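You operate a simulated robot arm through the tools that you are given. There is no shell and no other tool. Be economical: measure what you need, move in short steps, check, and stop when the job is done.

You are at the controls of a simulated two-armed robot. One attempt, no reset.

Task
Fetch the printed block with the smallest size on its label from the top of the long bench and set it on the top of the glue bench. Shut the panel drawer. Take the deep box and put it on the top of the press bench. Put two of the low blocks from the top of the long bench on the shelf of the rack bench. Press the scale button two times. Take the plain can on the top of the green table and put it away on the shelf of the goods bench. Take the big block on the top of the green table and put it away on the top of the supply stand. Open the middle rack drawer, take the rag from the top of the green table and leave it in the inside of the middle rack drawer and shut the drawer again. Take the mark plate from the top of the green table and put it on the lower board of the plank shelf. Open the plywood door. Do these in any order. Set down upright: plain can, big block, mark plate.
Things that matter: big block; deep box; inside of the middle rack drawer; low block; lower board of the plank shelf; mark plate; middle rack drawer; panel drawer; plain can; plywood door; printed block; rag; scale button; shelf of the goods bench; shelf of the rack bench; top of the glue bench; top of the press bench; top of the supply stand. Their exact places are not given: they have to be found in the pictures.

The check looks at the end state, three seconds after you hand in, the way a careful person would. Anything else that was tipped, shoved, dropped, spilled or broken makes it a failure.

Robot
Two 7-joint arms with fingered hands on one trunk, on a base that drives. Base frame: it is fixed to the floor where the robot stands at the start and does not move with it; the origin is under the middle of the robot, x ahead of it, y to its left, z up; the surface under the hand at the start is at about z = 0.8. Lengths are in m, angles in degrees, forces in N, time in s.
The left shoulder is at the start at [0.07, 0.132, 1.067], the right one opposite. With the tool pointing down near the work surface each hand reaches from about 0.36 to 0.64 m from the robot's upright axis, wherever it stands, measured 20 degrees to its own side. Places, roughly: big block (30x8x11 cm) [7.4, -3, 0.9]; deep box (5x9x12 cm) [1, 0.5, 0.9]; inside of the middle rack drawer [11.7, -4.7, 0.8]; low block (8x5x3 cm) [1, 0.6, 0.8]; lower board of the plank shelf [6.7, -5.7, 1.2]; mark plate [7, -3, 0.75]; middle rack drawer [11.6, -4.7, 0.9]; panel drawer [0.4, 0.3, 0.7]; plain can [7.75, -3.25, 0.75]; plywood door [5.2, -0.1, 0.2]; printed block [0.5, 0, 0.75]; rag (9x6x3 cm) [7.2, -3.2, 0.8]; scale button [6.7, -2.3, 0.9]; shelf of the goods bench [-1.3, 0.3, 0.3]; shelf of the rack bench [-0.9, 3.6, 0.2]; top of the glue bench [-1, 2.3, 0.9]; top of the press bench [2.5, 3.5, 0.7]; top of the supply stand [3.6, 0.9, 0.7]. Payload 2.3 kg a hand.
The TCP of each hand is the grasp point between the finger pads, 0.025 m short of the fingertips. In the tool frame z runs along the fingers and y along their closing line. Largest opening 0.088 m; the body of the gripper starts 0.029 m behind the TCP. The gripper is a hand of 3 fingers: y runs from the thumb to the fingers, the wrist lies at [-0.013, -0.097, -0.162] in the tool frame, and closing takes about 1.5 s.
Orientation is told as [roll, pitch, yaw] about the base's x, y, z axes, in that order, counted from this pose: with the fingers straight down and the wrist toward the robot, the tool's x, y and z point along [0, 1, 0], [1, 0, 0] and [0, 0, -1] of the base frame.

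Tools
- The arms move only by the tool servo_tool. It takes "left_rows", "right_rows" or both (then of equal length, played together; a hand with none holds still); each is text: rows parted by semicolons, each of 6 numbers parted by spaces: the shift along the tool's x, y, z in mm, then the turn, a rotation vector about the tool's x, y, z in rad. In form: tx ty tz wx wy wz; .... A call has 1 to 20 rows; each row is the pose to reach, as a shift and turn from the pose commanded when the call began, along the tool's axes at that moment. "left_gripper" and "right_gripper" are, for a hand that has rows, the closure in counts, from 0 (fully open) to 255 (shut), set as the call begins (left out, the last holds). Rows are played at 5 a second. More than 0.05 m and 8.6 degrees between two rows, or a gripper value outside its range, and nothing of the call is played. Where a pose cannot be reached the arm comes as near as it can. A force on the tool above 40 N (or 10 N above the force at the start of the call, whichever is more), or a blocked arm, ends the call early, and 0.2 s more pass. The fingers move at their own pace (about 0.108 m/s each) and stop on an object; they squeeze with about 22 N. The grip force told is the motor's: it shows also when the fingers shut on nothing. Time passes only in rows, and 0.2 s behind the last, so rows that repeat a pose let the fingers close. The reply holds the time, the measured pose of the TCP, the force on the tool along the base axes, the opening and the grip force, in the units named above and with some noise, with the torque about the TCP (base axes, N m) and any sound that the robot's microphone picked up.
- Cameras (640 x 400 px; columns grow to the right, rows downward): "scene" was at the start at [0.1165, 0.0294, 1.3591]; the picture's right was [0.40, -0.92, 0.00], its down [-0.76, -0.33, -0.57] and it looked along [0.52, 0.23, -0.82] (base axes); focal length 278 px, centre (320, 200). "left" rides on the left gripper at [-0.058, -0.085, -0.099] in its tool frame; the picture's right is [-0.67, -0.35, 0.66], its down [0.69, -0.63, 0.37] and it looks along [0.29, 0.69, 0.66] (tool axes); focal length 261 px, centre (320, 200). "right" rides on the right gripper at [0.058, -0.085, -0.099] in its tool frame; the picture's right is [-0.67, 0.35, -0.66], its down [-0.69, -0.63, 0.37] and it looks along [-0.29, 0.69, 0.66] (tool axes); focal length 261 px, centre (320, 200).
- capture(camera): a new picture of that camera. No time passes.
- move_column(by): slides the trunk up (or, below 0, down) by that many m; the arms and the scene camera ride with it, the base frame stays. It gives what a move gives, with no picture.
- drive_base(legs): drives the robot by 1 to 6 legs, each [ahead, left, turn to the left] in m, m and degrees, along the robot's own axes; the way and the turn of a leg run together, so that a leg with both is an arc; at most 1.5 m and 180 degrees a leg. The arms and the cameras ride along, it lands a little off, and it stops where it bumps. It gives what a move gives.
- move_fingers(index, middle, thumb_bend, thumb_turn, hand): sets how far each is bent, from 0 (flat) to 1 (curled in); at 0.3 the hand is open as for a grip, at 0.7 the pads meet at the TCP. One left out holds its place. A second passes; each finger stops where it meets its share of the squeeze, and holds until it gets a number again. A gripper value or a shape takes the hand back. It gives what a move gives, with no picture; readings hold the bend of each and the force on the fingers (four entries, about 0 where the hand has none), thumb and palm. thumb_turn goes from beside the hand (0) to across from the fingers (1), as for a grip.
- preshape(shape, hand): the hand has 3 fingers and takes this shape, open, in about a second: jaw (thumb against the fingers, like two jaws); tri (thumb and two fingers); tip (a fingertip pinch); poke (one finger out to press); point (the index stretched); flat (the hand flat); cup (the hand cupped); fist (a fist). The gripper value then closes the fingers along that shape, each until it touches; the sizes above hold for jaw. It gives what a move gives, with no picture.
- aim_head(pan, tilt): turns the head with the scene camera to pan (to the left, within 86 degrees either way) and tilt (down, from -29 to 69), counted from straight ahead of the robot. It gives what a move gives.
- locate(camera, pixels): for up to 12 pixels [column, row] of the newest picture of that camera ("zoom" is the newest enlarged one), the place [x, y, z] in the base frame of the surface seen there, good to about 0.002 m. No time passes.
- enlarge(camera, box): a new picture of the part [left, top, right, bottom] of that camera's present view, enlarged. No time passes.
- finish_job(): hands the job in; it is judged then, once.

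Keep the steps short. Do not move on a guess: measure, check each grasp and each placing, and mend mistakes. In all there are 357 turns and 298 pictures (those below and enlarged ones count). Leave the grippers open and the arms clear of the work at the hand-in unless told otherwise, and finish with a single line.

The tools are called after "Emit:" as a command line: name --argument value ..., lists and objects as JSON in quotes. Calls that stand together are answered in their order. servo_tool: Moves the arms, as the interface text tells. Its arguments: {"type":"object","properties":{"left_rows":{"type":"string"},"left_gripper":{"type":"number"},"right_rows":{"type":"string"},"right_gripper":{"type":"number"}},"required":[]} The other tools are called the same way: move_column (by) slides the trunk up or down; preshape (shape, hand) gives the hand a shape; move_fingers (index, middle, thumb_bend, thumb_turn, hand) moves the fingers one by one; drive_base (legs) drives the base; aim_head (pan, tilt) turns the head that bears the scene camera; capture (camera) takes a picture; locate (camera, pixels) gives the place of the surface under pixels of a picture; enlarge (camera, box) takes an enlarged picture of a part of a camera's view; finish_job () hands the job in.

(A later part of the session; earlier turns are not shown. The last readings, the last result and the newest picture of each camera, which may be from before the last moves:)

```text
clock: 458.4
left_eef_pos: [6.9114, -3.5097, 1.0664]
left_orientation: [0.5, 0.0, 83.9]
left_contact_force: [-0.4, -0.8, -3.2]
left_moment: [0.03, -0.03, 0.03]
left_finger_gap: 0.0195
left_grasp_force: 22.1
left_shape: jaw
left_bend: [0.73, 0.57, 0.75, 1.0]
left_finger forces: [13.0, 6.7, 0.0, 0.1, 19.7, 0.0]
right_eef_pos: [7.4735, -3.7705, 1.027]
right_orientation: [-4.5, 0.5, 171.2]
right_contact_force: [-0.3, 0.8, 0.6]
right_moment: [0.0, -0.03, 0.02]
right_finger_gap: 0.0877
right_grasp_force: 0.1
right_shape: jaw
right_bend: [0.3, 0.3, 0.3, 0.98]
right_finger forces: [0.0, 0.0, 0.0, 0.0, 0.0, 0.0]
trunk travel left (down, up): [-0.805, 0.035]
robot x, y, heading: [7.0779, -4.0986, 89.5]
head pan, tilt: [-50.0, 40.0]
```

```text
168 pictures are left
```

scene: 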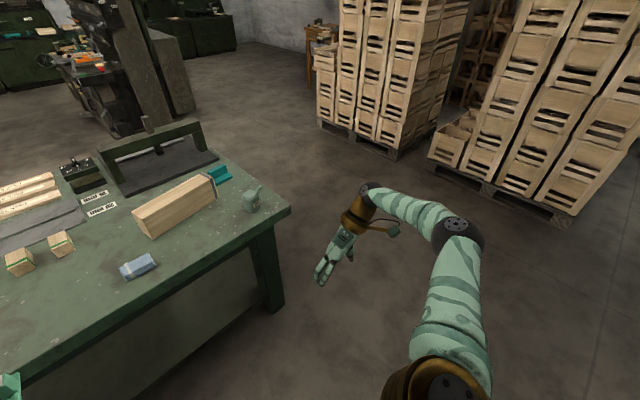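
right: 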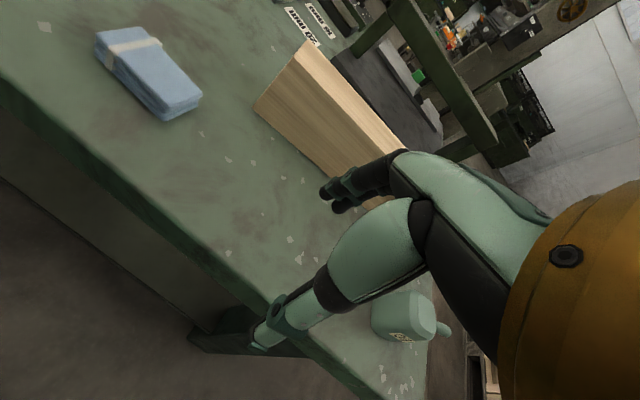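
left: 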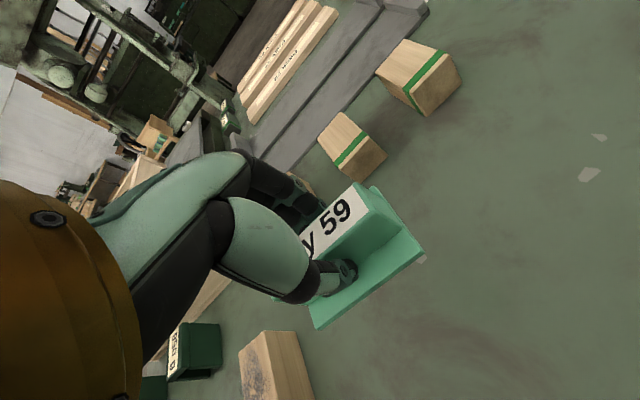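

Reached. Now forward 0.12, then inward.

Emit:
servo_tool --right_rows "-40 6 0 0 0 0; -80 12 0 0 0 0; -118 18 0 0 0 0; -110 58 0 0 0 0; -104 98 0 0 0 0; -98 138 0 0 0 0; -92 178 0 0 0 0; -86 218 0 0 0 0; -78 258 0 0 0 0; -78 258 0 0 0 0"

Emit:
capture --camera "scene"

```text
clock: 460.6
left_eef_pos: [6.9129, -3.509, 1.0665]
left_orientation: [0.5, -0.1, 83.9]
left_contact_force: [0.9, 0.0, -2.7]
left_moment: [0.01, 0.0, 0.0]
left_finger_gap: 0.0194
left_grasp_force: 22.0
left_shape: jaw
left_bend: [0.73, 0.57, 0.75, 1.0]
left_finger forces: [13.1, 6.7, 0.0, 0.1, 19.7, 0.1]
right_eef_pos: [7.2464, -3.5826, 1.0253]
right_orientation: [-4.4, 0.5, 171.1]
right_contact_force: [0.4, 0.0, 0.2]
right_moment: [0.01, 0.01, 0.0]
right_finger_gap: 0.088
right_grasp_force: 0.1
right_shape: jaw
right_bend: [0.3, 0.3, 0.3, 0.98]
right_finger forces: [0.0, 0.1, 0.1, 0.0, 0.1, 0.0]
right hand out of reach, approached as far as the arm can: row 2, 3, 4, 5, 6, 7, 8, 9, 10
trunk travel left (down, up): [-0.805, 0.035]
robot x, y, heading: [7.0752, -4.0947, 89.6]
head pan, tilt: [-50.0, 40.0]
```

```text
167 pictures are left
```

scene: 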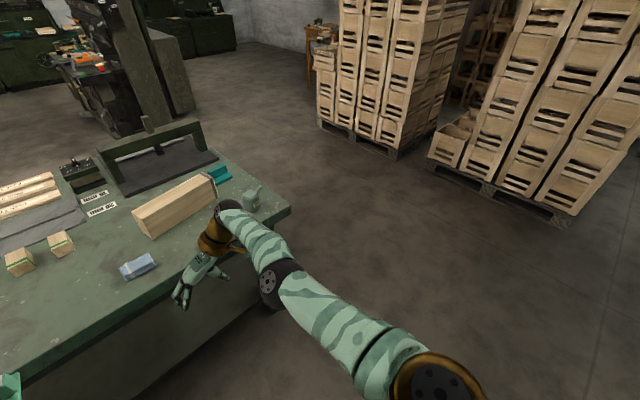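

The arm is now in a healthy configuration (the workspace is a shell around the shoulder; I must not fold it too near). Level the hand and rotate it to wrist-toward-robot.

Emit:
servo_tool --right_rows "10 0 0 0 0.077 0; 20 0 0 0 0.077 0; 20 0 0 0 0.077 0"

Emit:
servo_tool --right_rows "0 0 0 0 0 0.14; 0 0 0 0 0 0.28; 0 0 0 0 0 0.42; 0 0 0 0 0 0.56; 0 0 0 0 0 0.7; 0 0 0 0 0 0.84; 0 0 0 0 0 0.98; 0 0 0 0 0 1.12; 0 0 0 0 0 1.26; 0 0 0 0 0 1.4; 0 0 0 0 0 1.47; 0 0 0 0 0 1.47"

Emit:
capture --camera "scene"

```text
clock: 461.4
left_eef_pos: [6.9114, -3.5095, 1.0675]
left_orientation: [0.5, 0.1, 83.7]
left_contact_force: [0.4, 0.7, -2.9]
left_moment: [-0.01, -0.01, 0.0]
left_finger_gap: 0.0193
left_grasp_force: 21.7
left_shape: jaw
left_bend: [0.73, 0.57, 0.75, 1.0]
left_finger forces: [13.1, 6.7, 0.0, 0.0, 19.7, 0.0]
right_eef_pos: [7.2442, -3.6023, 1.023]
right_orientation: [0.0, 0.5, 171.0]
right_contact_force: [0.2, -0.3, -0.2]
right_moment: [0.03, -0.01, 0.02]
right_finger_gap: 0.088
right_grasp_force: 0.0
right_shape: jaw
right_bend: [0.3, 0.3, 0.3, 0.98]
right_finger forces: [0.0, 0.0, 0.0, 0.1, 0.0, 0.0]
trunk travel left (down, up): [-0.805, 0.035]
robot x, y, heading: [7.0762, -4.098, 89.5]
head pan, tilt: [-50.0, 40.0]
```

```text
clock: 464.0
left_eef_pos: [6.911, -3.5091, 1.0674]
left_orientation: [0.6, 0.0, 83.7]
left_contact_force: [0.3, -0.3, -2.7]
left_moment: [0.02, -0.01, -0.03]
left_finger_gap: 0.0192
left_grasp_force: 22.3
left_shape: jaw
left_bend: [0.73, 0.57, 0.75, 1.0]
left_finger forces: [13.0, 6.7, 0.0, 0.0, 19.7, 0.0]
right_eef_pos: [7.2449, -3.6038, 1.0218]
right_orientation: [-0.5, -0.1, 86.8]
right_contact_force: [-0.1, 0.3, -0.3]
right_moment: [0.05, 0.0, 0.05]
right_finger_gap: 0.0881
right_grasp_force: 0.1
right_shape: jaw
right_bend: [0.3, 0.3, 0.3, 0.98]
right_finger forces: [0.1, 0.0, 0.0, 0.0, 0.0, 0.0]
trunk travel left (down, up): [-0.805, 0.035]
robot x, y, heading: [7.0771, -4.0968, 89.7]
head pan, tilt: [-50.0, 40.0]
```

```text
166 pictures are left
```

scene: 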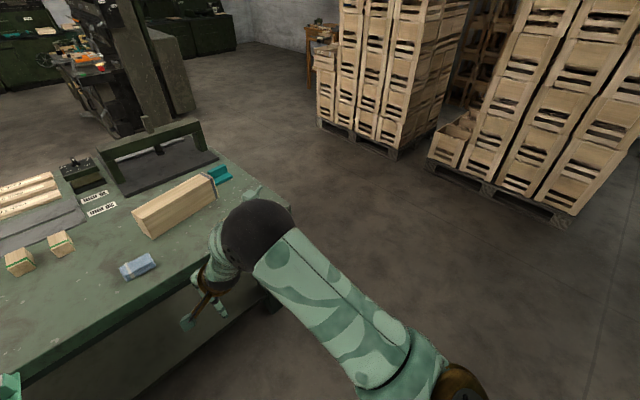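

Ready. Drive ahead 0.415 and left 0.05 to bring the right hand over the rag, lower the trunk 0.1.

Emit:
drive_base --legs '[[0.415, 0.05, 0]]'

Emit:
move_column --by -0.1

Emit:
capture --camera "right"

```text
clock: 466.6
left_eef_pos: [6.8661, -3.0925, 1.0678]
left_orientation: [0.6, 0.0, 83.6]
left_contact_force: [-0.4, -0.2, -2.6]
left_moment: [0.02, 0.0, -0.01]
left_finger_gap: 0.0194
left_grasp_force: 22.0
left_shape: jaw
left_bend: [0.73, 0.57, 0.75, 1.0]
left_finger forces: [13.0, 6.7, 0.0, 0.2, 19.7, 0.1]
right_eef_pos: [7.1996, -3.187, 1.0216]
right_orientation: [-0.5, -0.1, 86.7]
right_contact_force: [-0.2, -1.4, -0.5]
right_moment: [0.01, 0.0, -0.01]
right_finger_gap: 0.0878
right_grasp_force: 0.1
right_shape: jaw
right_bend: [0.3, 0.3, 0.3, 0.98]
right_finger forces: [0.0, 0.1, 0.0, 0.0, 0.0, 0.1]
trunk travel left (down, up): [-0.805, 0.035]
robot x, y, heading: [7.0316, -3.6744, 89.4]
head pan, tilt: [-50.0, 40.0]
```

```text
clock: 467.9
left_eef_pos: [6.8684, -3.0919, 0.9671]
left_orientation: [0.5, 0.2, 83.6]
left_contact_force: [-0.1, 0.7, -3.3]
left_moment: [0.01, 0.02, 0.04]
left_finger_gap: 0.0192
left_grasp_force: 21.9
left_shape: jaw
left_bend: [0.73, 0.57, 0.75, 1.0]
left_finger forces: [13.0, 6.7, 0.0, 0.0, 19.8, 0.0]
right_eef_pos: [7.1997, -3.1873, 0.9221]
right_orientation: [-0.6, 0.0, 86.7]
right_contact_force: [-0.7, -0.5, 0.3]
right_moment: [0.02, 0.03, 0.01]
right_finger_gap: 0.0878
right_grasp_force: 0.1
right_shape: jaw
right_bend: [0.3, 0.3, 0.3, 0.98]
right_finger forces: [0.0, 0.0, 0.0, 0.0, 0.1, 0.0]
trunk travel left (down, up): [-0.705, 0.135]
robot x, y, heading: [7.0321, -3.6795, 89.2]
head pan, tilt: [-50.0, 40.0]
```

```text
165 pictures are left
```

right: 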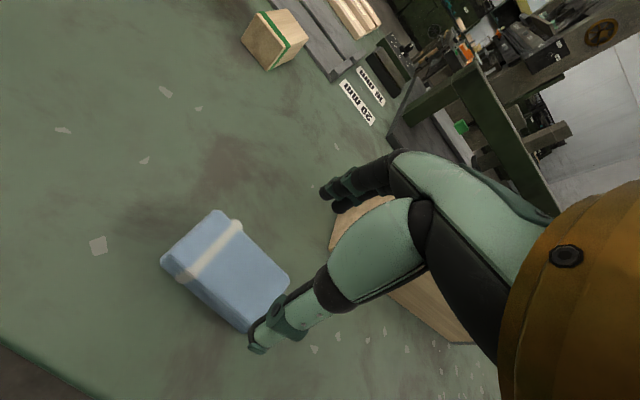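

Emit:
locate --camera "right" --pixels '[[216, 216], [168, 260], [283, 278], [240, 322], [225, 268]]'

```text
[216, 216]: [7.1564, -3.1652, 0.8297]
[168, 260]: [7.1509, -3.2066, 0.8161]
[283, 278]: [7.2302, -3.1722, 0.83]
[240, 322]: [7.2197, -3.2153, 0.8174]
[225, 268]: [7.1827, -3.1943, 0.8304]
```

Descend to z 0.829 over the rag centre (7.19, -3.19) and close.

Emit:
servo_tool --right_rows "8 -3 40 0 0 0.037; 8 -3 75 0 0 0.037; 8 -3 92 0 0 0.037; 8 -3 92 0 0 0.037"

Emit:
servo_tool --right_rows "0 0 0 0 0 0; 0 0 0 0 0 0; 0 0 0 0 0 0; 0 0 0 0 0 0; 0 0 0 0 0 0; 0 0 0 0 0 0; 0 0 0 0 0 0; 0 0 0 0 0 0" --right_gripper 255

Emit:
capture --camera "right"

```text
clock: 468.9
left_eef_pos: [6.868, -3.0906, 0.9673]
left_orientation: [0.5, 0.1, 83.5]
left_contact_force: [-0.8, -0.1, -3.8]
left_moment: [0.0, 0.04, 0.01]
left_finger_gap: 0.0194
left_grasp_force: 22.2
left_shape: jaw
left_bend: [0.73, 0.57, 0.75, 1.0]
left_finger forces: [13.0, 6.8, 0.1, 0.0, 19.7, 0.0]
right_eef_pos: [7.1912, -3.1882, 0.8288]
right_orientation: [-0.5, -0.2, 84.7]
right_contact_force: [-0.3, 0.6, -0.3]
right_moment: [0.0, -0.03, 0.0]
right_finger_gap: 0.0879
right_grasp_force: 0.0
right_shape: jaw
right_bend: [0.3, 0.3, 0.3, 0.98]
right_finger forces: [0.1, 0.1, 0.0, 0.0, 0.1, 0.0]
trunk travel left (down, up): [-0.705, 0.135]
robot x, y, heading: [7.03, -3.6801, 89.1]
head pan, tilt: [-50.0, 40.0]
```

```text
clock: 470.7
left_eef_pos: [6.8668, -3.0908, 0.9685]
left_orientation: [0.4, 0.1, 83.6]
left_contact_force: [0.4, 0.3, -3.4]
left_moment: [-0.01, 0.0, 0.01]
left_finger_gap: 0.0193
left_grasp_force: 22.1
left_shape: jaw
left_bend: [0.73, 0.57, 0.75, 1.0]
left_finger forces: [13.0, 6.6, 0.0, 0.1, 19.7, 0.0]
right_eef_pos: [7.1917, -3.1888, 0.8291]
right_orientation: [-0.4, 0.0, 84.6]
right_contact_force: [-0.6, -0.5, 0.4]
right_moment: [-0.02, 0.0, -0.02]
right_finger_gap: 0.05
right_grasp_force: 21.4
right_shape: jaw
right_bend: [0.74, 0.42, 0.66, 1.0]
right_finger forces: [12.8, 7.2, 0.0, 0.1, 19.9, 0.1]
trunk travel left (down, up): [-0.705, 0.135]
robot x, y, heading: [7.0324, -3.6782, 89.2]
head pan, tilt: [-50.0, 40.0]
```

```text
164 pictures are left
```

right: 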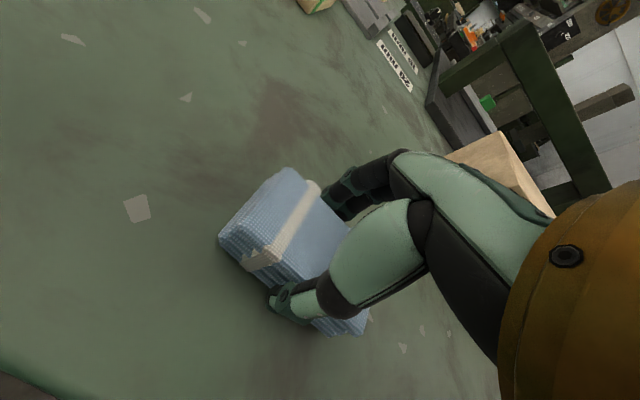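

Rag gripped. Raise the trunk, back away, then tuck the rag hand low and near, and lift the plate hand to shelf height.

Emit:
move_column --by 0.13

Emit:
drive_base --legs '[[-0.5, 0, 0]]'

Emit:
servo_tool --right_rows "0 -20 15 0 0 0; 0 -40 30 0 0 0; 0 -60 50 0 0 0; 0 -80 70 0 0 0; 0 -90 80 0 0 0; 0 -90 80 0 0 0; 0 -90 80 0 0 0; 0 -90 80 0 0 0" --left_rows "-15 -18 -25 0 0 0; -30 -36 -50 0 0 0; -45 -54 -75 0 0 0; -60 -72 -100 0 0 0; -75 -90 -125 0 0 0; -81 -97 -150 0 0 0; -81 -97 -190 0 0 0; -81 -97 -190 0 0 0"

Emit:
drive_base --legs '[[0, 0, 175]]'

Emit:
aim_head --pan 0 --tilt 15

Emit:
capture --camera "scene"

```text
clock: 472.3
left_eef_pos: [6.8661, -3.0903, 1.0978]
left_orientation: [0.4, 0.1, 83.7]
left_contact_force: [-0.5, -0.4, -3.2]
left_moment: [0.01, -0.02, 0.02]
left_finger_gap: 0.0194
left_grasp_force: 21.7
left_shape: jaw
left_bend: [0.73, 0.57, 0.75, 1.0]
left_finger forces: [13.0, 6.6, 0.0, 0.1, 19.6, 0.1]
right_eef_pos: [7.191, -3.1878, 0.9593]
right_orientation: [-0.5, -0.1, 84.6]
right_contact_force: [-0.6, -0.3, -0.3]
right_moment: [0.01, 0.0, 0.01]
right_finger_gap: 0.0502
right_grasp_force: 22.2
right_shape: jaw
right_bend: [0.74, 0.42, 0.66, 1.0]
right_finger forces: [12.8, 7.3, 0.1, 0.1, 19.9, 0.0]
trunk travel left (down, up): [-0.835, 0.005]
robot x, y, heading: [7.0318, -3.6779, 89.7]
head pan, tilt: [-50.0, 40.0]
```

```text
clock: 475.2
left_eef_pos: [6.8603, -3.5934, 1.0967]
left_orientation: [0.5, 0.2, 83.8]
left_contact_force: [0.5, 1.0, -2.8]
left_moment: [-0.05, -0.03, 0.03]
left_finger_gap: 0.0194
left_grasp_force: 21.6
left_shape: jaw
left_bend: [0.73, 0.57, 0.75, 1.0]
left_finger forces: [13.0, 6.7, 0.0, 0.0, 19.7, 0.0]
right_eef_pos: [7.185, -3.6883, 0.9594]
right_orientation: [-0.5, 0.0, 84.8]
right_contact_force: [0.1, 0.3, -0.3]
right_moment: [-0.01, -0.02, 0.04]
right_finger_gap: 0.05
right_grasp_force: 22.5
right_shape: jaw
right_bend: [0.74, 0.42, 0.66, 1.0]
right_finger forces: [12.8, 7.2, 0.0, 0.1, 20.0, 0.1]
trunk travel left (down, up): [-0.835, 0.005]
robot x, y, heading: [7.0285, -4.1815, 89.4]
head pan, tilt: [-50.0, 40.0]
```

```text
clock: 477.0
left_eef_pos: [6.9324, -3.7006, 1.2854]
left_orientation: [0.5, 0.0, 83.8]
left_contact_force: [0.1, 0.5, -3.6]
left_moment: [0.02, 0.02, -0.05]
left_finger_gap: 0.0191
left_grasp_force: 21.8
left_shape: jaw
left_bend: [0.73, 0.57, 0.75, 1.0]
left_finger forces: [12.9, 6.7, 0.0, 0.0, 19.5, 0.1]
right_eef_pos: [7.1778, -3.7811, 0.8806]
right_orientation: [-0.5, -0.1, 84.8]
right_contact_force: [0.1, 0.2, 1.1]
right_moment: [0.01, 0.01, -0.03]
right_finger_gap: 0.0501
right_grasp_force: 22.0
right_shape: jaw
right_bend: [0.74, 0.42, 0.66, 1.0]
right_finger forces: [12.8, 7.2, 0.0, 0.0, 20.0, 0.1]
trunk travel left (down, up): [-0.835, 0.005]
robot x, y, heading: [7.0267, -4.1807, 89.3]
head pan, tilt: [-50.0, 40.0]
```

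```text
clock: 484.6
left_eef_pos: [7.0823, -4.6693, 1.2848]
left_orientation: [0.5, 0.1, -100.6]
left_contact_force: [-1.0, 0.1, -3.4]
left_moment: [-0.01, -0.01, -0.02]
left_finger_gap: 0.0189
left_grasp_force: 22.0
left_shape: jaw
left_bend: [0.73, 0.57, 0.75, 1.0]
left_finger forces: [12.4, 6.3, 0.0, 0.1, 18.8, 0.0]
right_eef_pos: [6.8449, -4.5704, 0.8809]
right_orientation: [-0.4, -0.1, -99.6]
right_contact_force: [0.2, -0.2, -0.8]
right_moment: [-0.02, 0.04, 0.01]
right_finger_gap: 0.0496
right_grasp_force: 21.6
right_shape: jaw
right_bend: [0.74, 0.42, 0.66, 1.0]
right_finger forces: [12.6, 6.9, 0.1, 0.0, 19.6, 0.1]
trunk travel left (down, up): [-0.835, 0.005]
robot x, y, heading: [7.0244, -4.1814, -95.0]
head pan, tilt: [-50.0, 40.0]
```

```text
clock: 485.8
left_eef_pos: [7.0833, -4.6701, 1.2848]
left_orientation: [0.5, 0.2, -100.5]
left_contact_force: [0.5, 1.1, -3.4]
left_moment: [0.03, 0.0, 0.01]
left_finger_gap: 0.0191
left_grasp_force: 22.2
left_shape: jaw
left_bend: [0.73, 0.57, 0.75, 1.0]
left_finger forces: [12.5, 6.3, 0.0, 0.0, 18.7, 0.1]
right_eef_pos: [6.8454, -4.5705, 0.8796]
right_orientation: [-0.5, -0.1, -99.6]
right_contact_force: [0.7, -0.1, 0.5]
right_moment: [0.0, 0.0, 0.02]
right_finger_gap: 0.0492
right_grasp_force: 21.7
right_shape: jaw
right_bend: [0.74, 0.42, 0.66, 1.0]
right_finger forces: [12.6, 7.0, 0.1, 0.0, 19.7, 0.0]
trunk travel left (down, up): [-0.835, 0.005]
robot x, y, heading: [7.0213, -4.183, -94.5]
head pan, tilt: [0.0, 15.0]
```

```text
163 pictures are left
```

scene: 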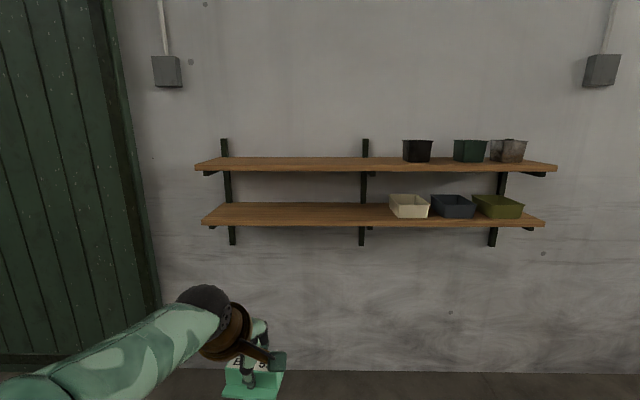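

Plate hand is at z 1.285. Drive ahead 0.84, so the plate is just in front of the board, then finish with the arm.

Emit:
drive_base --legs '[[0.84, 0, 0]]'

Emit:
capture --camera "scene"

Emit:
capture --camera "left"

```text
clock: 490.3
left_eef_pos: [7.0192, -5.5123, 1.2847]
left_orientation: [0.5, -0.1, -100.1]
left_contact_force: [-0.1, -0.2, -3.2]
left_moment: [-0.01, 0.04, 0.04]
left_finger_gap: 0.0188
left_grasp_force: 22.0
left_shape: jaw
left_bend: [0.73, 0.57, 0.75, 1.0]
left_finger forces: [12.5, 6.3, 0.0, 0.0, 18.9, 0.0]
right_eef_pos: [6.7803, -5.4172, 0.8797]
right_orientation: [-0.5, 0.0, -98.9]
right_contact_force: [-1.0, 0.0, -0.7]
right_moment: [0.0, 0.01, 0.03]
right_finger_gap: 0.0492
right_grasp_force: 22.1
right_shape: jaw
right_bend: [0.74, 0.42, 0.66, 1.0]
right_finger forces: [12.6, 7.0, 0.0, 0.0, 19.7, 0.0]
trunk travel left (down, up): [-0.835, 0.005]
robot x, y, heading: [6.9583, -5.0277, -94.4]
head pan, tilt: [0.0, 15.0]
```

```text
162 pictures are left
```

scene: 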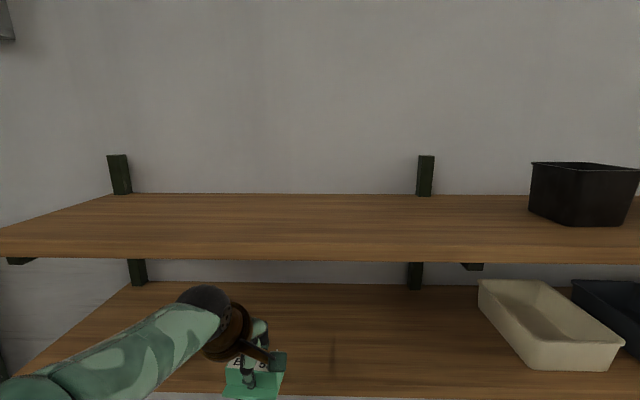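

```text
161 pictures are left
```

left: 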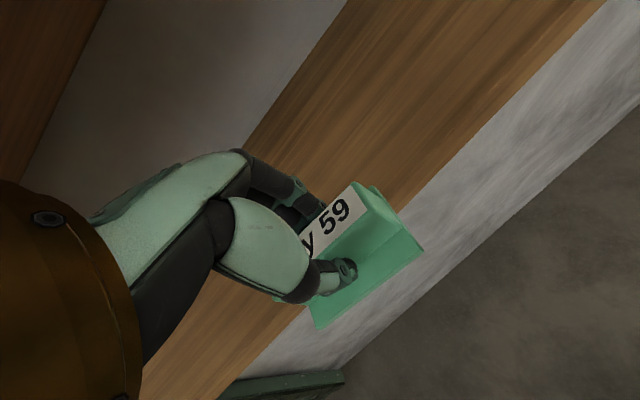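

Emit:
locate --camera "scene" --pixels '[[300, 256], [300, 259], [320, 392], [330, 385], [205, 290], [230, 305], [260, 330], [250, 395], [320, 300]]'

Emit:
locate --camera "left" --pixels '[[400, 208], [340, 120], [440, 185]]'

```text
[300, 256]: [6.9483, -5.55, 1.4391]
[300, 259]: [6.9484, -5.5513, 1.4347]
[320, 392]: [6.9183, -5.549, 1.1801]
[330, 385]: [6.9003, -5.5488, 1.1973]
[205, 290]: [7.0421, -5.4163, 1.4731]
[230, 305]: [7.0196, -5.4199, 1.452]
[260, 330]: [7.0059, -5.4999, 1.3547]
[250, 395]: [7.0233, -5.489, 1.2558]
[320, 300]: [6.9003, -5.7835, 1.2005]
```

```text
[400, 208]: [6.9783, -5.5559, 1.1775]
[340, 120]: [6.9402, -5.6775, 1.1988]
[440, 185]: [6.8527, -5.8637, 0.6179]
```

Edge at y -5.556; the wrist ball must stay outside the upper board, leaving about 9 cm. Drive 0.085 ahead so the plate sits about 4 cm inside the edge.

Emit:
drive_base --legs '[[0.085, 0, 0]]'

Emit:
capture --camera "scene"

Emit:
capture --camera "left"

```text
clock: 491.4
left_eef_pos: [7.0134, -5.5974, 1.2861]
left_orientation: [0.5, 0.0, -100.0]
left_contact_force: [0.4, 1.3, -3.2]
left_moment: [0.03, 0.01, 0.01]
left_finger_gap: 0.0188
left_grasp_force: 21.9
left_shape: jaw
left_bend: [0.73, 0.57, 0.75, 1.0]
left_finger forces: [13.3, 6.7, 0.1, 0.0, 20.0, 0.1]
right_eef_pos: [6.773, -5.5015, 0.8799]
right_orientation: [-0.5, -0.1, -99.2]
right_contact_force: [0.3, 0.0, -0.6]
right_moment: [0.0, 0.03, -0.03]
right_finger_gap: 0.049
right_grasp_force: 21.8
right_shape: jaw
right_bend: [0.74, 0.42, 0.66, 1.0]
right_finger forces: [12.8, 7.1, 0.0, 0.1, 19.8, 0.0]
trunk travel left (down, up): [-0.835, 0.005]
robot x, y, heading: [6.9491, -5.1115, -94.6]
head pan, tilt: [0.0, 15.0]
```

```text
160 pictures are left
```

scene: 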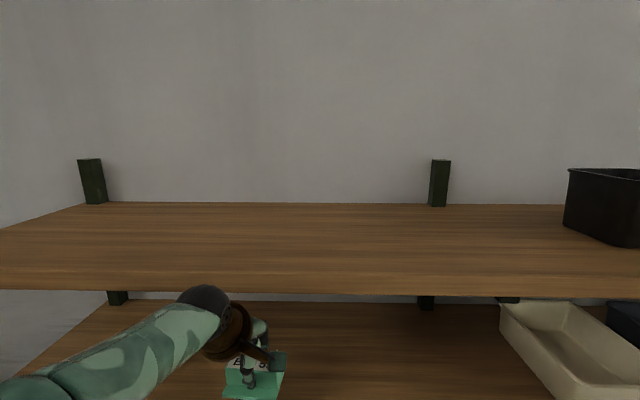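

```text
159 pictures are left
```

left: 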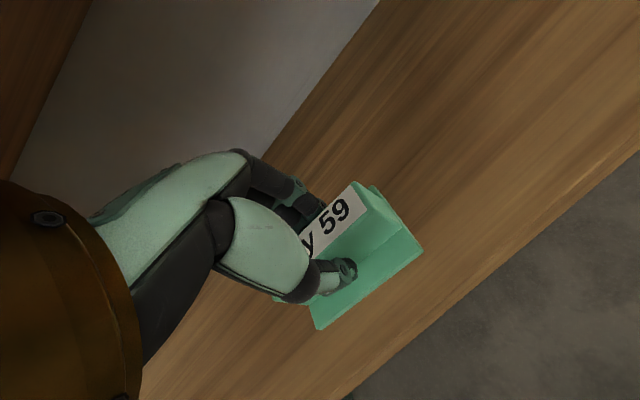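

Plate is over the board with clearance. Lower 26 mm.

Emit:
servo_tool --left_rows "0 0 12 0 0 0; 0 0 20 0 0 0; 0 0 25 0 0 0; 0 0 25 0 0 0"

Emit:
servo_tool --left_rows "0 0 2 0 0 0; 0 0 3 0 0 0; 0 0 3 0 0 0"

Emit:
capture --camera "left"

```text
clock: 492.4
left_eef_pos: [7.0133, -5.5997, 1.2603]
left_orientation: [0.5, 0.1, -100.1]
left_contact_force: [0.0, 0.2, -4.1]
left_moment: [0.0, 0.01, 0.01]
left_finger_gap: 0.0188
left_grasp_force: 22.2
left_shape: jaw
left_bend: [0.73, 0.57, 0.75, 1.0]
left_finger forces: [13.3, 6.7, 0.1, 0.0, 20.0, 0.0]
right_eef_pos: [6.7745, -5.5021, 0.8788]
right_orientation: [-0.4, 0.0, -99.1]
right_contact_force: [0.2, 0.0, -0.4]
right_moment: [-0.01, 0.0, -0.03]
right_finger_gap: 0.0492
right_grasp_force: 21.8
right_shape: jaw
right_bend: [0.74, 0.42, 0.66, 1.0]
right_finger forces: [12.7, 7.1, 0.0, 0.0, 19.8, 0.0]
trunk travel left (down, up): [-0.835, 0.005]
robot x, y, heading: [6.9521, -5.1098, -94.2]
head pan, tilt: [0.0, 15.0]
```

```text
clock: 493.2
left_eef_pos: [7.0126, -5.5976, 1.2574]
left_orientation: [0.5, -0.1, -100.2]
left_contact_force: [1.1, -1.4, 4.6]
left_moment: [-0.12, 0.01, -0.02]
left_finger_gap: 0.019
left_grasp_force: 22.2
left_shape: jaw
left_bend: [0.73, 0.57, 0.75, 1.0]
left_finger forces: [14.1, 7.7, 0.0, 0.1, 20.2, 0.0]
right_eef_pos: [6.7743, -5.5017, 0.8793]
right_orientation: [-0.4, -0.1, -99.2]
right_contact_force: [0.2, 1.5, -0.2]
right_moment: [-0.03, -0.01, -0.03]
right_finger_gap: 0.0495
right_grasp_force: 21.6
right_shape: jaw
right_bend: [0.74, 0.42, 0.66, 1.0]
right_finger forces: [12.7, 7.1, 0.0, 0.0, 19.9, 0.1]
trunk travel left (down, up): [-0.835, 0.005]
robot x, y, heading: [6.954, -5.1102, -94.4]
head pan, tilt: [0.0, 15.0]
```

```text
158 pictures are left
```

left: 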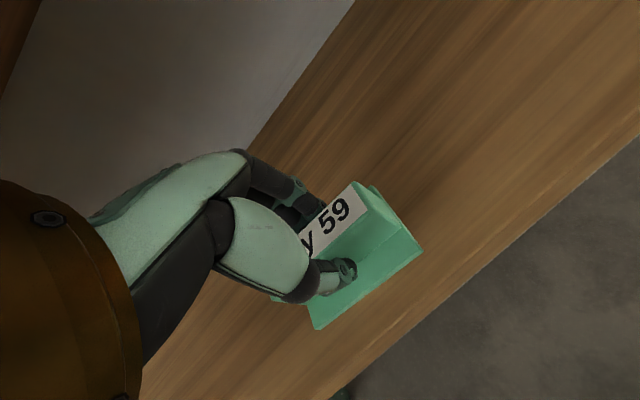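

Contact at 4.6 N. Open, raise 28 mm and back out.

Emit:
servo_tool --left_rows "0 0 0 0 0 0; 0 0 0 0 0 0; 0 0 0 0 0 0; 0 0 0 0 0 0; 0 0 -10 0 0 0; 0 0 -28 0 0 0; 0 0 -28 0 0 0" --left_gripper 60

Emit:
capture --camera "left"

```text
clock: 494.8
left_eef_pos: [7.0133, -5.5994, 1.2857]
left_orientation: [0.5, 0.0, -100.2]
left_contact_force: [-0.6, 0.6, -0.2]
left_moment: [0.01, 0.0, 0.03]
left_finger_gap: 0.0671
left_grasp_force: 0.1
left_shape: jaw
left_bend: [0.27, 0.35, 0.53, 0.99]
left_finger forces: [0.1, 0.1, 0.0, 0.0, 0.1, 0.0]
right_eef_pos: [6.7744, -5.5022, 0.879]
right_orientation: [-0.5, -0.2, -99.0]
right_contact_force: [-0.6, -0.5, -0.4]
right_moment: [0.0, 0.01, 0.01]
right_finger_gap: 0.0492
right_grasp_force: 22.0
right_shape: jaw
right_bend: [0.74, 0.42, 0.66, 1.0]
right_finger forces: [12.7, 7.1, 0.0, 0.0, 19.9, 0.0]
trunk travel left (down, up): [-0.835, 0.005]
robot x, y, heading: [6.9512, -5.113, -94.5]
head pan, tilt: [0.0, 15.0]
```

```text
157 pictures are left
```

left: 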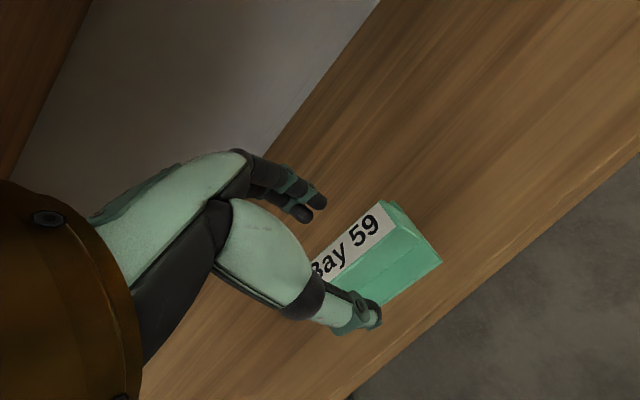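

Raise 15 mm more for clearance, then back out.

Emit:
servo_tool --left_rows "0 0 -8 0 0 0; 0 0 -15 0 0 0; 0 0 -15 0 0 0"

Emit:
drive_base --legs '[[-0.5, 0, 0]]'

Emit:
capture --camera "scene"

```text
clock: 495.6
left_eef_pos: [7.0131, -5.5953, 1.2987]
left_orientation: [0.5, 0.1, -100.1]
left_contact_force: [-0.5, 13.0, -30.1]
left_moment: [-2.82, 0.49, 0.28]
left_finger_gap: 0.067
left_grasp_force: 0.0
left_shape: jaw
left_bend: [0.27, 0.35, 0.53, 0.99]
left_finger forces: [0.0, 0.0, 0.0, 0.0, 0.0, 0.0]
right_eef_pos: [6.7753, -5.501, 0.8805]
right_orientation: [-0.4, -0.2, -99.1]
right_contact_force: [-0.2, 0.3, -0.2]
right_moment: [0.02, -0.01, -0.02]
right_finger_gap: 0.0494
right_grasp_force: 22.4
right_shape: jaw
right_bend: [0.74, 0.42, 0.66, 1.0]
right_finger forces: [12.7, 7.1, 0.0, 0.1, 19.8, 0.1]
trunk travel left (down, up): [-0.835, 0.005]
robot x, y, heading: [6.9521, -5.1114, -94.3]
head pan, tilt: [0.0, 15.0]
```

```text
clock: 498.5
left_eef_pos: [7.0526, -5.1017, 1.2997]
left_orientation: [0.5, 0.1, -99.7]
left_contact_force: [-0.2, -0.3, 0.1]
left_moment: [0.0, 0.03, -0.01]
left_finger_gap: 0.0669
left_grasp_force: 0.0
left_shape: jaw
left_bend: [0.27, 0.35, 0.53, 0.99]
left_finger forces: [0.1, 0.0, 0.0, 0.0, 0.0, 0.0]
right_eef_pos: [6.8133, -5.0054, 0.8795]
right_orientation: [-0.4, 0.1, -98.7]
right_contact_force: [0.4, 0.3, -0.1]
right_moment: [0.01, 0.02, -0.01]
right_finger_gap: 0.0496
right_grasp_force: 22.1
right_shape: jaw
right_bend: [0.74, 0.42, 0.66, 1.0]
right_finger forces: [12.7, 7.0, 0.0, 0.0, 19.9, 0.0]
trunk travel left (down, up): [-0.835, 0.005]
robot x, y, heading: [6.9863, -4.6138, -94.1]
head pan, tilt: [0.0, 15.0]
```

```text
156 pictures are left
```

scene: 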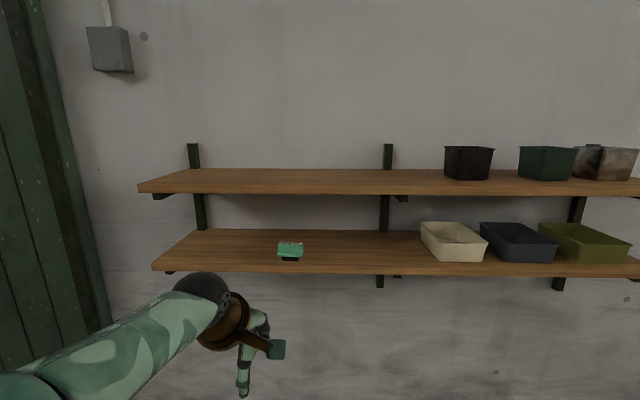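

The mark plate stands on the lower board. Now turn east toward the rack drawers and look.

Emit:
drive_base --legs '[[0, 0, 94]]'

Emit:
servo_tool --left_rows "0 0 40 0 0 0; 0 0 80 0 0 0; 0 0 120 0 0 0; 0 0 160 0 0 0; 0 0 200 0 0 0; 0 0 240 0 0 0; 0 0 240 0 0 0" --left_gripper 0

Emit:
capture --camera "scene"

```text
clock: 502.9
left_eef_pos: [7.468, -4.506, 1.2986]
left_orientation: [0.5, 0.1, -4.8]
left_contact_force: [-0.4, 0.6, 0.1]
left_moment: [0.03, 0.01, 0.0]
left_finger_gap: 0.0669
left_grasp_force: 0.0
left_shape: jaw
left_bend: [0.27, 0.35, 0.53, 0.99]
left_finger forces: [0.0, 0.0, 0.0, 0.0, 0.1, 0.0]
right_eef_pos: [7.393, -4.7536, 0.8789]
right_orientation: [-0.5, 0.0, -3.8]
right_contact_force: [-0.1, -0.2, -0.2]
right_moment: [0.01, 0.07, 0.03]
right_finger_gap: 0.049
right_grasp_force: 22.2
right_shape: jaw
right_bend: [0.74, 0.42, 0.66, 1.0]
right_finger forces: [12.6, 7.0, 0.1, 0.0, 19.5, 0.0]
trunk travel left (down, up): [-0.835, 0.005]
robot x, y, heading: [6.9916, -4.6117, 0.9]
head pan, tilt: [0.0, 15.0]
```

```text
clock: 504.5
left_eef_pos: [7.467, -4.5041, 1.0582]
left_orientation: [0.5, 0.0, -4.8]
left_contact_force: [0.0, -0.4, 1.6]
left_moment: [0.01, 0.02, 0.04]
left_finger_gap: 0.0877
left_grasp_force: 0.1
left_shape: jaw
left_bend: [0.3, 0.3, 0.3, 0.98]
left_finger forces: [0.0, 0.1, 0.1, 0.0, 0.0, 0.0]
right_eef_pos: [7.3925, -4.7521, 0.8787]
right_orientation: [-0.6, -0.1, -3.8]
right_contact_force: [-0.7, -0.3, 0.1]
right_moment: [0.0, 0.0, -0.02]
right_finger_gap: 0.0494
right_grasp_force: 22.0
right_shape: jaw
right_bend: [0.74, 0.42, 0.66, 1.0]
right_finger forces: [12.6, 7.1, 0.0, 0.0, 19.5, 0.0]
trunk travel left (down, up): [-0.835, 0.005]
robot x, y, heading: [6.9905, -4.611, 1.0]
head pan, tilt: [0.0, 15.0]
```

```text
155 pictures are left
```

scene: 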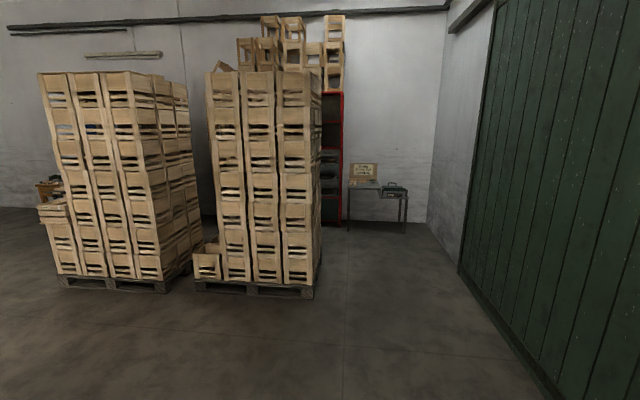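

Emit:
locate --camera "scene" --pixels '[[312, 290], [320, 250], [341, 222], [332, 200], [340, 160], [350, 200], [405, 230], [462, 265], [325, 222], [333, 145]]'

Emit:
enlarge --camera "scene" --box '[290, 70, 430, 250]'

```text
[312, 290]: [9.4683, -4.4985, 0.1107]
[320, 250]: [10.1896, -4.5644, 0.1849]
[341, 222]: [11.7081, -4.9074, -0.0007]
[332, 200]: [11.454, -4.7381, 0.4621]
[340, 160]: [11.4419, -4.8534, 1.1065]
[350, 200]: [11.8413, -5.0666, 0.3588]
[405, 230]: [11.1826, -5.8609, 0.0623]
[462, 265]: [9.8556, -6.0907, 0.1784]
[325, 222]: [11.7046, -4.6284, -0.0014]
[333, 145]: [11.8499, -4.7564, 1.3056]
```

```text
2.22 times, centred on (360, 160) of scene
```

zoom: 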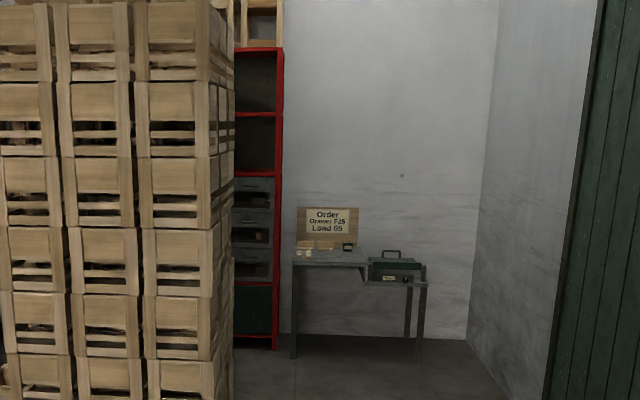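

The red rack stands behind the crates at x about 11.45, y about -4.7, with three grey drawers. Drive along the corridor south of the pallet.

Emit:
drive_base --legs '[[1.4, -0.4, 0], [1.0, -0.3, 0], [0.9, 0, 0]]'

Emit:
aim_head --pan 20 --tilt 15

Emit:
capture --camera "scene"

```text
clock: 521.1
left_eef_pos: [10.7776, -5.0736, 1.06]
left_orientation: [0.5, -0.1, -2.9]
left_contact_force: [0.6, -0.5, 0.3]
left_moment: [-0.02, 0.04, -0.01]
left_finger_gap: 0.0878
left_grasp_force: 0.2
left_shape: jaw
left_bend: [0.3, 0.3, 0.3, 0.98]
left_finger forces: [0.1, 0.0, 0.1, 0.1, 0.1, 0.0]
right_eef_pos: [10.7126, -5.3247, 0.8797]
right_orientation: [-0.6, -0.2, -1.9]
right_contact_force: [-0.4, -0.2, -1.7]
right_moment: [-0.01, 0.02, -0.01]
right_finger_gap: 0.0489
right_grasp_force: 21.9
right_shape: jaw
right_bend: [0.74, 0.42, 0.66, 1.0]
right_finger forces: [12.5, 6.9, 0.0, 0.1, 19.5, 0.0]
trunk travel left (down, up): [-0.835, 0.005]
robot x, y, heading: [10.3026, -5.1965, 2.9]
head pan, tilt: [0.0, 15.0]
```

```text
clock: 521.9
left_eef_pos: [10.7787, -5.0739, 1.058]
left_orientation: [0.4, 0.0, -2.9]
left_contact_force: [0.2, 0.9, -0.4]
left_moment: [-0.03, 0.02, 0.03]
left_finger_gap: 0.0879
left_grasp_force: 0.0
left_shape: jaw
left_bend: [0.3, 0.3, 0.3, 0.98]
left_finger forces: [0.1, 0.1, 0.1, 0.0, 0.0, 0.0]
right_eef_pos: [10.7121, -5.3242, 0.8785]
right_orientation: [-0.5, -0.1, -1.9]
right_contact_force: [0.0, 0.6, -1.1]
right_moment: [0.03, 0.0, 0.0]
right_finger_gap: 0.049
right_grasp_force: 21.7
right_shape: jaw
right_bend: [0.74, 0.42, 0.66, 1.0]
right_finger forces: [12.6, 7.0, 0.1, 0.0, 19.5, 0.0]
trunk travel left (down, up): [-0.835, 0.005]
robot x, y, heading: [10.3013, -5.1949, 2.9]
head pan, tilt: [20.0, 15.0]
```

```text
153 pictures are left
```

scene: 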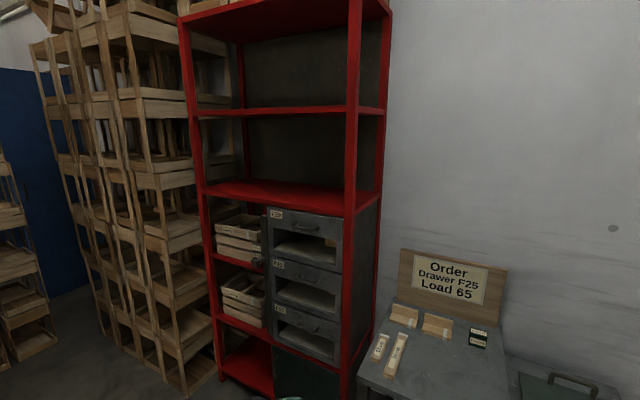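

Emit:
enlarge --camera "scene" --box '[200, 190, 400, 370]'

Emit:
locate --camera "zoom" --pixels '[[230, 45], [430, 75], [230, 140], [400, 190], [330, 90], [330, 165], [335, 175], [350, 190], [350, 240], [245, 220], [440, 300], [500, 360]]'

```text
2.22 times, centred on (300, 280) of scene
```

zoom: 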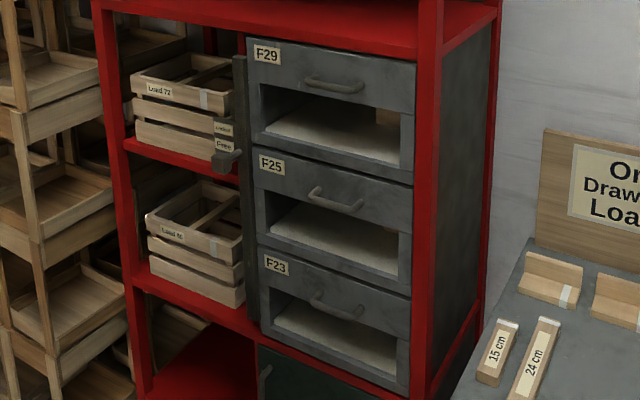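

```text
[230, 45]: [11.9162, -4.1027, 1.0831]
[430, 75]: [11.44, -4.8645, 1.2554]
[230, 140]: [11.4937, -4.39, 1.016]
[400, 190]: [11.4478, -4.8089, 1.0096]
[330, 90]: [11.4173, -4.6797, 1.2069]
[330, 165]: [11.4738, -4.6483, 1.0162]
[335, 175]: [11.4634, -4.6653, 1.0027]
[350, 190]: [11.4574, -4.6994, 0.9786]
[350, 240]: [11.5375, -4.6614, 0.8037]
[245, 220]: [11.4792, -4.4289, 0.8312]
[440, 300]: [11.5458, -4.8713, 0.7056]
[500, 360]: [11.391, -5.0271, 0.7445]
```

The middle drawer is "F25". Measure its handle, and the crate towers' positions near my intended stand.

Emit:
locate --camera "zoom" --pixels '[[320, 193], [335, 205], [357, 208], [338, 198], [313, 190], [340, 180], [255, 150], [410, 185], [262, 245], [408, 290], [230, 155], [330, 235]]'

Emit:
locate --camera "scene" --pixels '[[185, 380], [205, 350], [120, 360], [185, 160], [100, 250], [365, 390], [370, 345]]'

Emit:
aim_head --pan 75 --tilt 25

Emit:
capture --camera "scene"

```text
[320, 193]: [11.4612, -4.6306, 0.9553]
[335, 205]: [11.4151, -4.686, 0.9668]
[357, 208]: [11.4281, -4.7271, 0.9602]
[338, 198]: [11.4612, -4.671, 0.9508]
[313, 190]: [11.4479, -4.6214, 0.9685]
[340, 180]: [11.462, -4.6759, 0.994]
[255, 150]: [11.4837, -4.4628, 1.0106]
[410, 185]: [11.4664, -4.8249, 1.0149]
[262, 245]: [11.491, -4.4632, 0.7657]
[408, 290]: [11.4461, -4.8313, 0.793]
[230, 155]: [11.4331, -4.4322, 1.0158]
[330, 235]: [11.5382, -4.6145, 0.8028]
```

```text
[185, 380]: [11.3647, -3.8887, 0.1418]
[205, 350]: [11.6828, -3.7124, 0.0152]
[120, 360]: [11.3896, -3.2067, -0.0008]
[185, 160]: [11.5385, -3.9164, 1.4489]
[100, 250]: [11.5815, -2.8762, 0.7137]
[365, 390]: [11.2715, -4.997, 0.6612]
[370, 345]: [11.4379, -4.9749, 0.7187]
```

```text
clock: 523.1
left_eef_pos: [10.7796, -5.075, 1.0591]
left_orientation: [0.4, 0.0, -2.9]
left_contact_force: [-0.5, 0.3, 0.0]
left_moment: [0.0, 0.05, -0.02]
left_finger_gap: 0.0874
left_grasp_force: 0.0
left_shape: jaw
left_bend: [0.3, 0.3, 0.3, 0.98]
left_finger forces: [0.1, 0.0, 0.0, 0.0, 0.0, 0.1]
right_eef_pos: [10.7125, -5.3244, 0.8795]
right_orientation: [-0.5, 0.0, -1.9]
right_contact_force: [-0.5, 0.6, -0.3]
right_moment: [0.0, 0.01, 0.0]
right_finger_gap: 0.0493
right_grasp_force: 21.8
right_shape: jaw
right_bend: [0.74, 0.42, 0.66, 1.0]
right_finger forces: [12.6, 7.0, 0.0, 0.0, 19.5, 0.0]
trunk travel left (down, up): [-0.835, 0.005]
robot x, y, heading: [10.3041, -5.1977, 3.1]
head pan, tilt: [75.0, 25.0]
```

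```text
151 pictures are left
```

scene: 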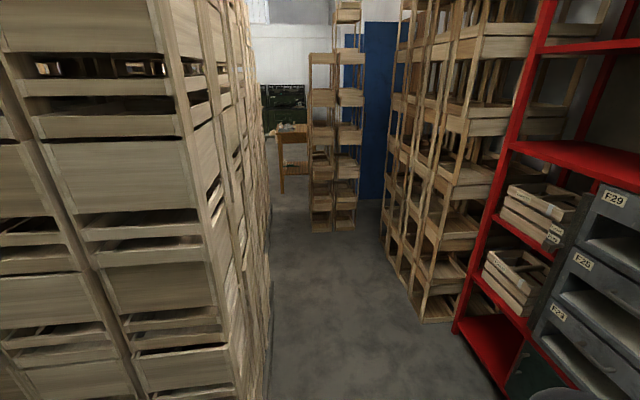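

Emit:
locate --camera "scene" --pixels '[[240, 390], [265, 330], [230, 250], [180, 100], [170, 350], [300, 350]]'

```text
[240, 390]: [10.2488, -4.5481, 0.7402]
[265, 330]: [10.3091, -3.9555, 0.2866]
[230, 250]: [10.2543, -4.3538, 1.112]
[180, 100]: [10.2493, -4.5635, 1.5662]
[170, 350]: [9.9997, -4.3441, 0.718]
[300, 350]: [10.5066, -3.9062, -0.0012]
```

There is a 1.2 m aisle. F25's handle bar: x 11.415, y -4.62 to -4.73, z 0.963. First raise and extend the rag hand, then move in front of the rack.

Emit:
servo_tool --right_rows "0 20 -25 0 0 0; 0 40 -50 0 0 0; 0 60 -80 0 0 0; 0 80 -110 0 0 0; 0 80 -150 0 0 0; 0 80 -190 0 0 0; 0 80 -200 0 0 0; 0 80 -200 0 0 0"

Emit:
drive_base --legs '[[0, 0, -7.8], [0.38, 0, 0], [0, 0.41, 0]]'

Emit:
aim_head --pan 0 --tilt 30

Emit:
capture --camera "scene"

```text
clock: 524.9
left_eef_pos: [10.7798, -5.0742, 1.0575]
left_orientation: [0.5, 0.1, -2.8]
left_contact_force: [0.4, 0.1, -0.8]
left_moment: [0.02, -0.01, 0.03]
left_finger_gap: 0.0877
left_grasp_force: 0.1
left_shape: jaw
left_bend: [0.3, 0.3, 0.3, 0.98]
left_finger forces: [0.0, 0.0, 0.1, 0.0, 0.0, 0.1]
right_eef_pos: [10.7933, -5.3251, 1.0803]
right_orientation: [-0.4, 0.0, -1.8]
right_contact_force: [0.0, 0.2, -0.1]
right_moment: [0.02, 0.04, 0.01]
right_finger_gap: 0.049
right_grasp_force: 22.0
right_shape: jaw
right_bend: [0.74, 0.42, 0.66, 1.0]
right_finger forces: [12.6, 7.0, 0.1, 0.1, 19.6, 0.1]
trunk travel left (down, up): [-0.835, 0.005]
robot x, y, heading: [10.3039, -5.2014, 2.7]
head pan, tilt: [75.0, 25.0]
```

```text
clock: 530.1
left_eef_pos: [11.2086, -4.7607, 1.0577]
left_orientation: [0.5, 0.0, -10.7]
left_contact_force: [0.6, 0.0, 0.0]
left_moment: [-0.01, 0.0, -0.01]
left_finger_gap: 0.0872
left_grasp_force: 0.1
left_shape: jaw
left_bend: [0.3, 0.3, 0.3, 0.98]
left_finger forces: [0.1, 0.0, 0.0, 0.1, 0.0, 0.1]
right_eef_pos: [11.1874, -5.0125, 1.078]
right_orientation: [-0.4, -0.1, -9.7]
right_contact_force: [0.2, -0.4, -0.8]
right_moment: [0.01, 0.02, -0.04]
right_finger_gap: 0.0491
right_grasp_force: 22.5
right_shape: jaw
right_bend: [0.74, 0.42, 0.67, 1.0]
right_finger forces: [12.6, 7.0, 0.0, 0.0, 19.5, 0.1]
trunk travel left (down, up): [-0.835, 0.005]
robot x, y, heading: [10.716, -4.8156, -5.0]
head pan, tilt: [75.0, 25.0]
```

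```text
clock: 531.6
left_eef_pos: [11.2077, -4.759, 1.0586]
left_orientation: [0.5, 0.0, -10.6]
left_contact_force: [-0.2, 0.0, 0.6]
left_moment: [-0.03, 0.0, -0.02]
left_finger_gap: 0.0876
left_grasp_force: 0.0
left_shape: jaw
left_bend: [0.3, 0.3, 0.3, 0.98]
left_finger forces: [0.0, 0.0, 0.1, 0.0, 0.0, 0.0]
right_eef_pos: [11.1875, -5.0104, 1.0787]
right_orientation: [-0.5, 0.0, -9.7]
right_contact_force: [-1.4, -0.2, -0.6]
right_moment: [0.02, 0.02, 0.01]
right_finger_gap: 0.0488
right_grasp_force: 22.2
right_shape: jaw
right_bend: [0.74, 0.42, 0.67, 1.0]
right_finger forces: [12.5, 7.1, 0.0, 0.0, 19.5, 0.0]
trunk travel left (down, up): [-0.835, 0.005]
robot x, y, heading: [10.7201, -4.8143, -5.1]
head pan, tilt: [0.0, 30.0]
```

```text
150 pictures are left
```

scene: 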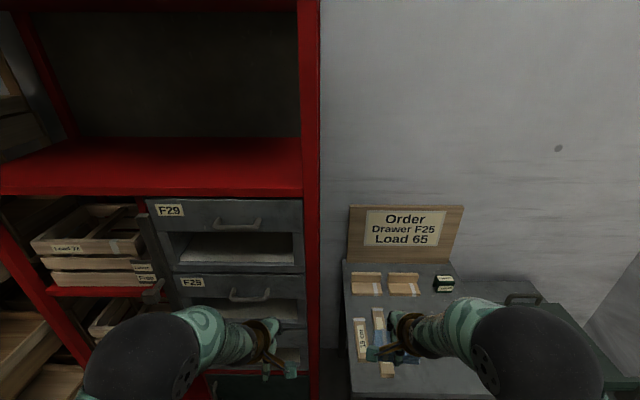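

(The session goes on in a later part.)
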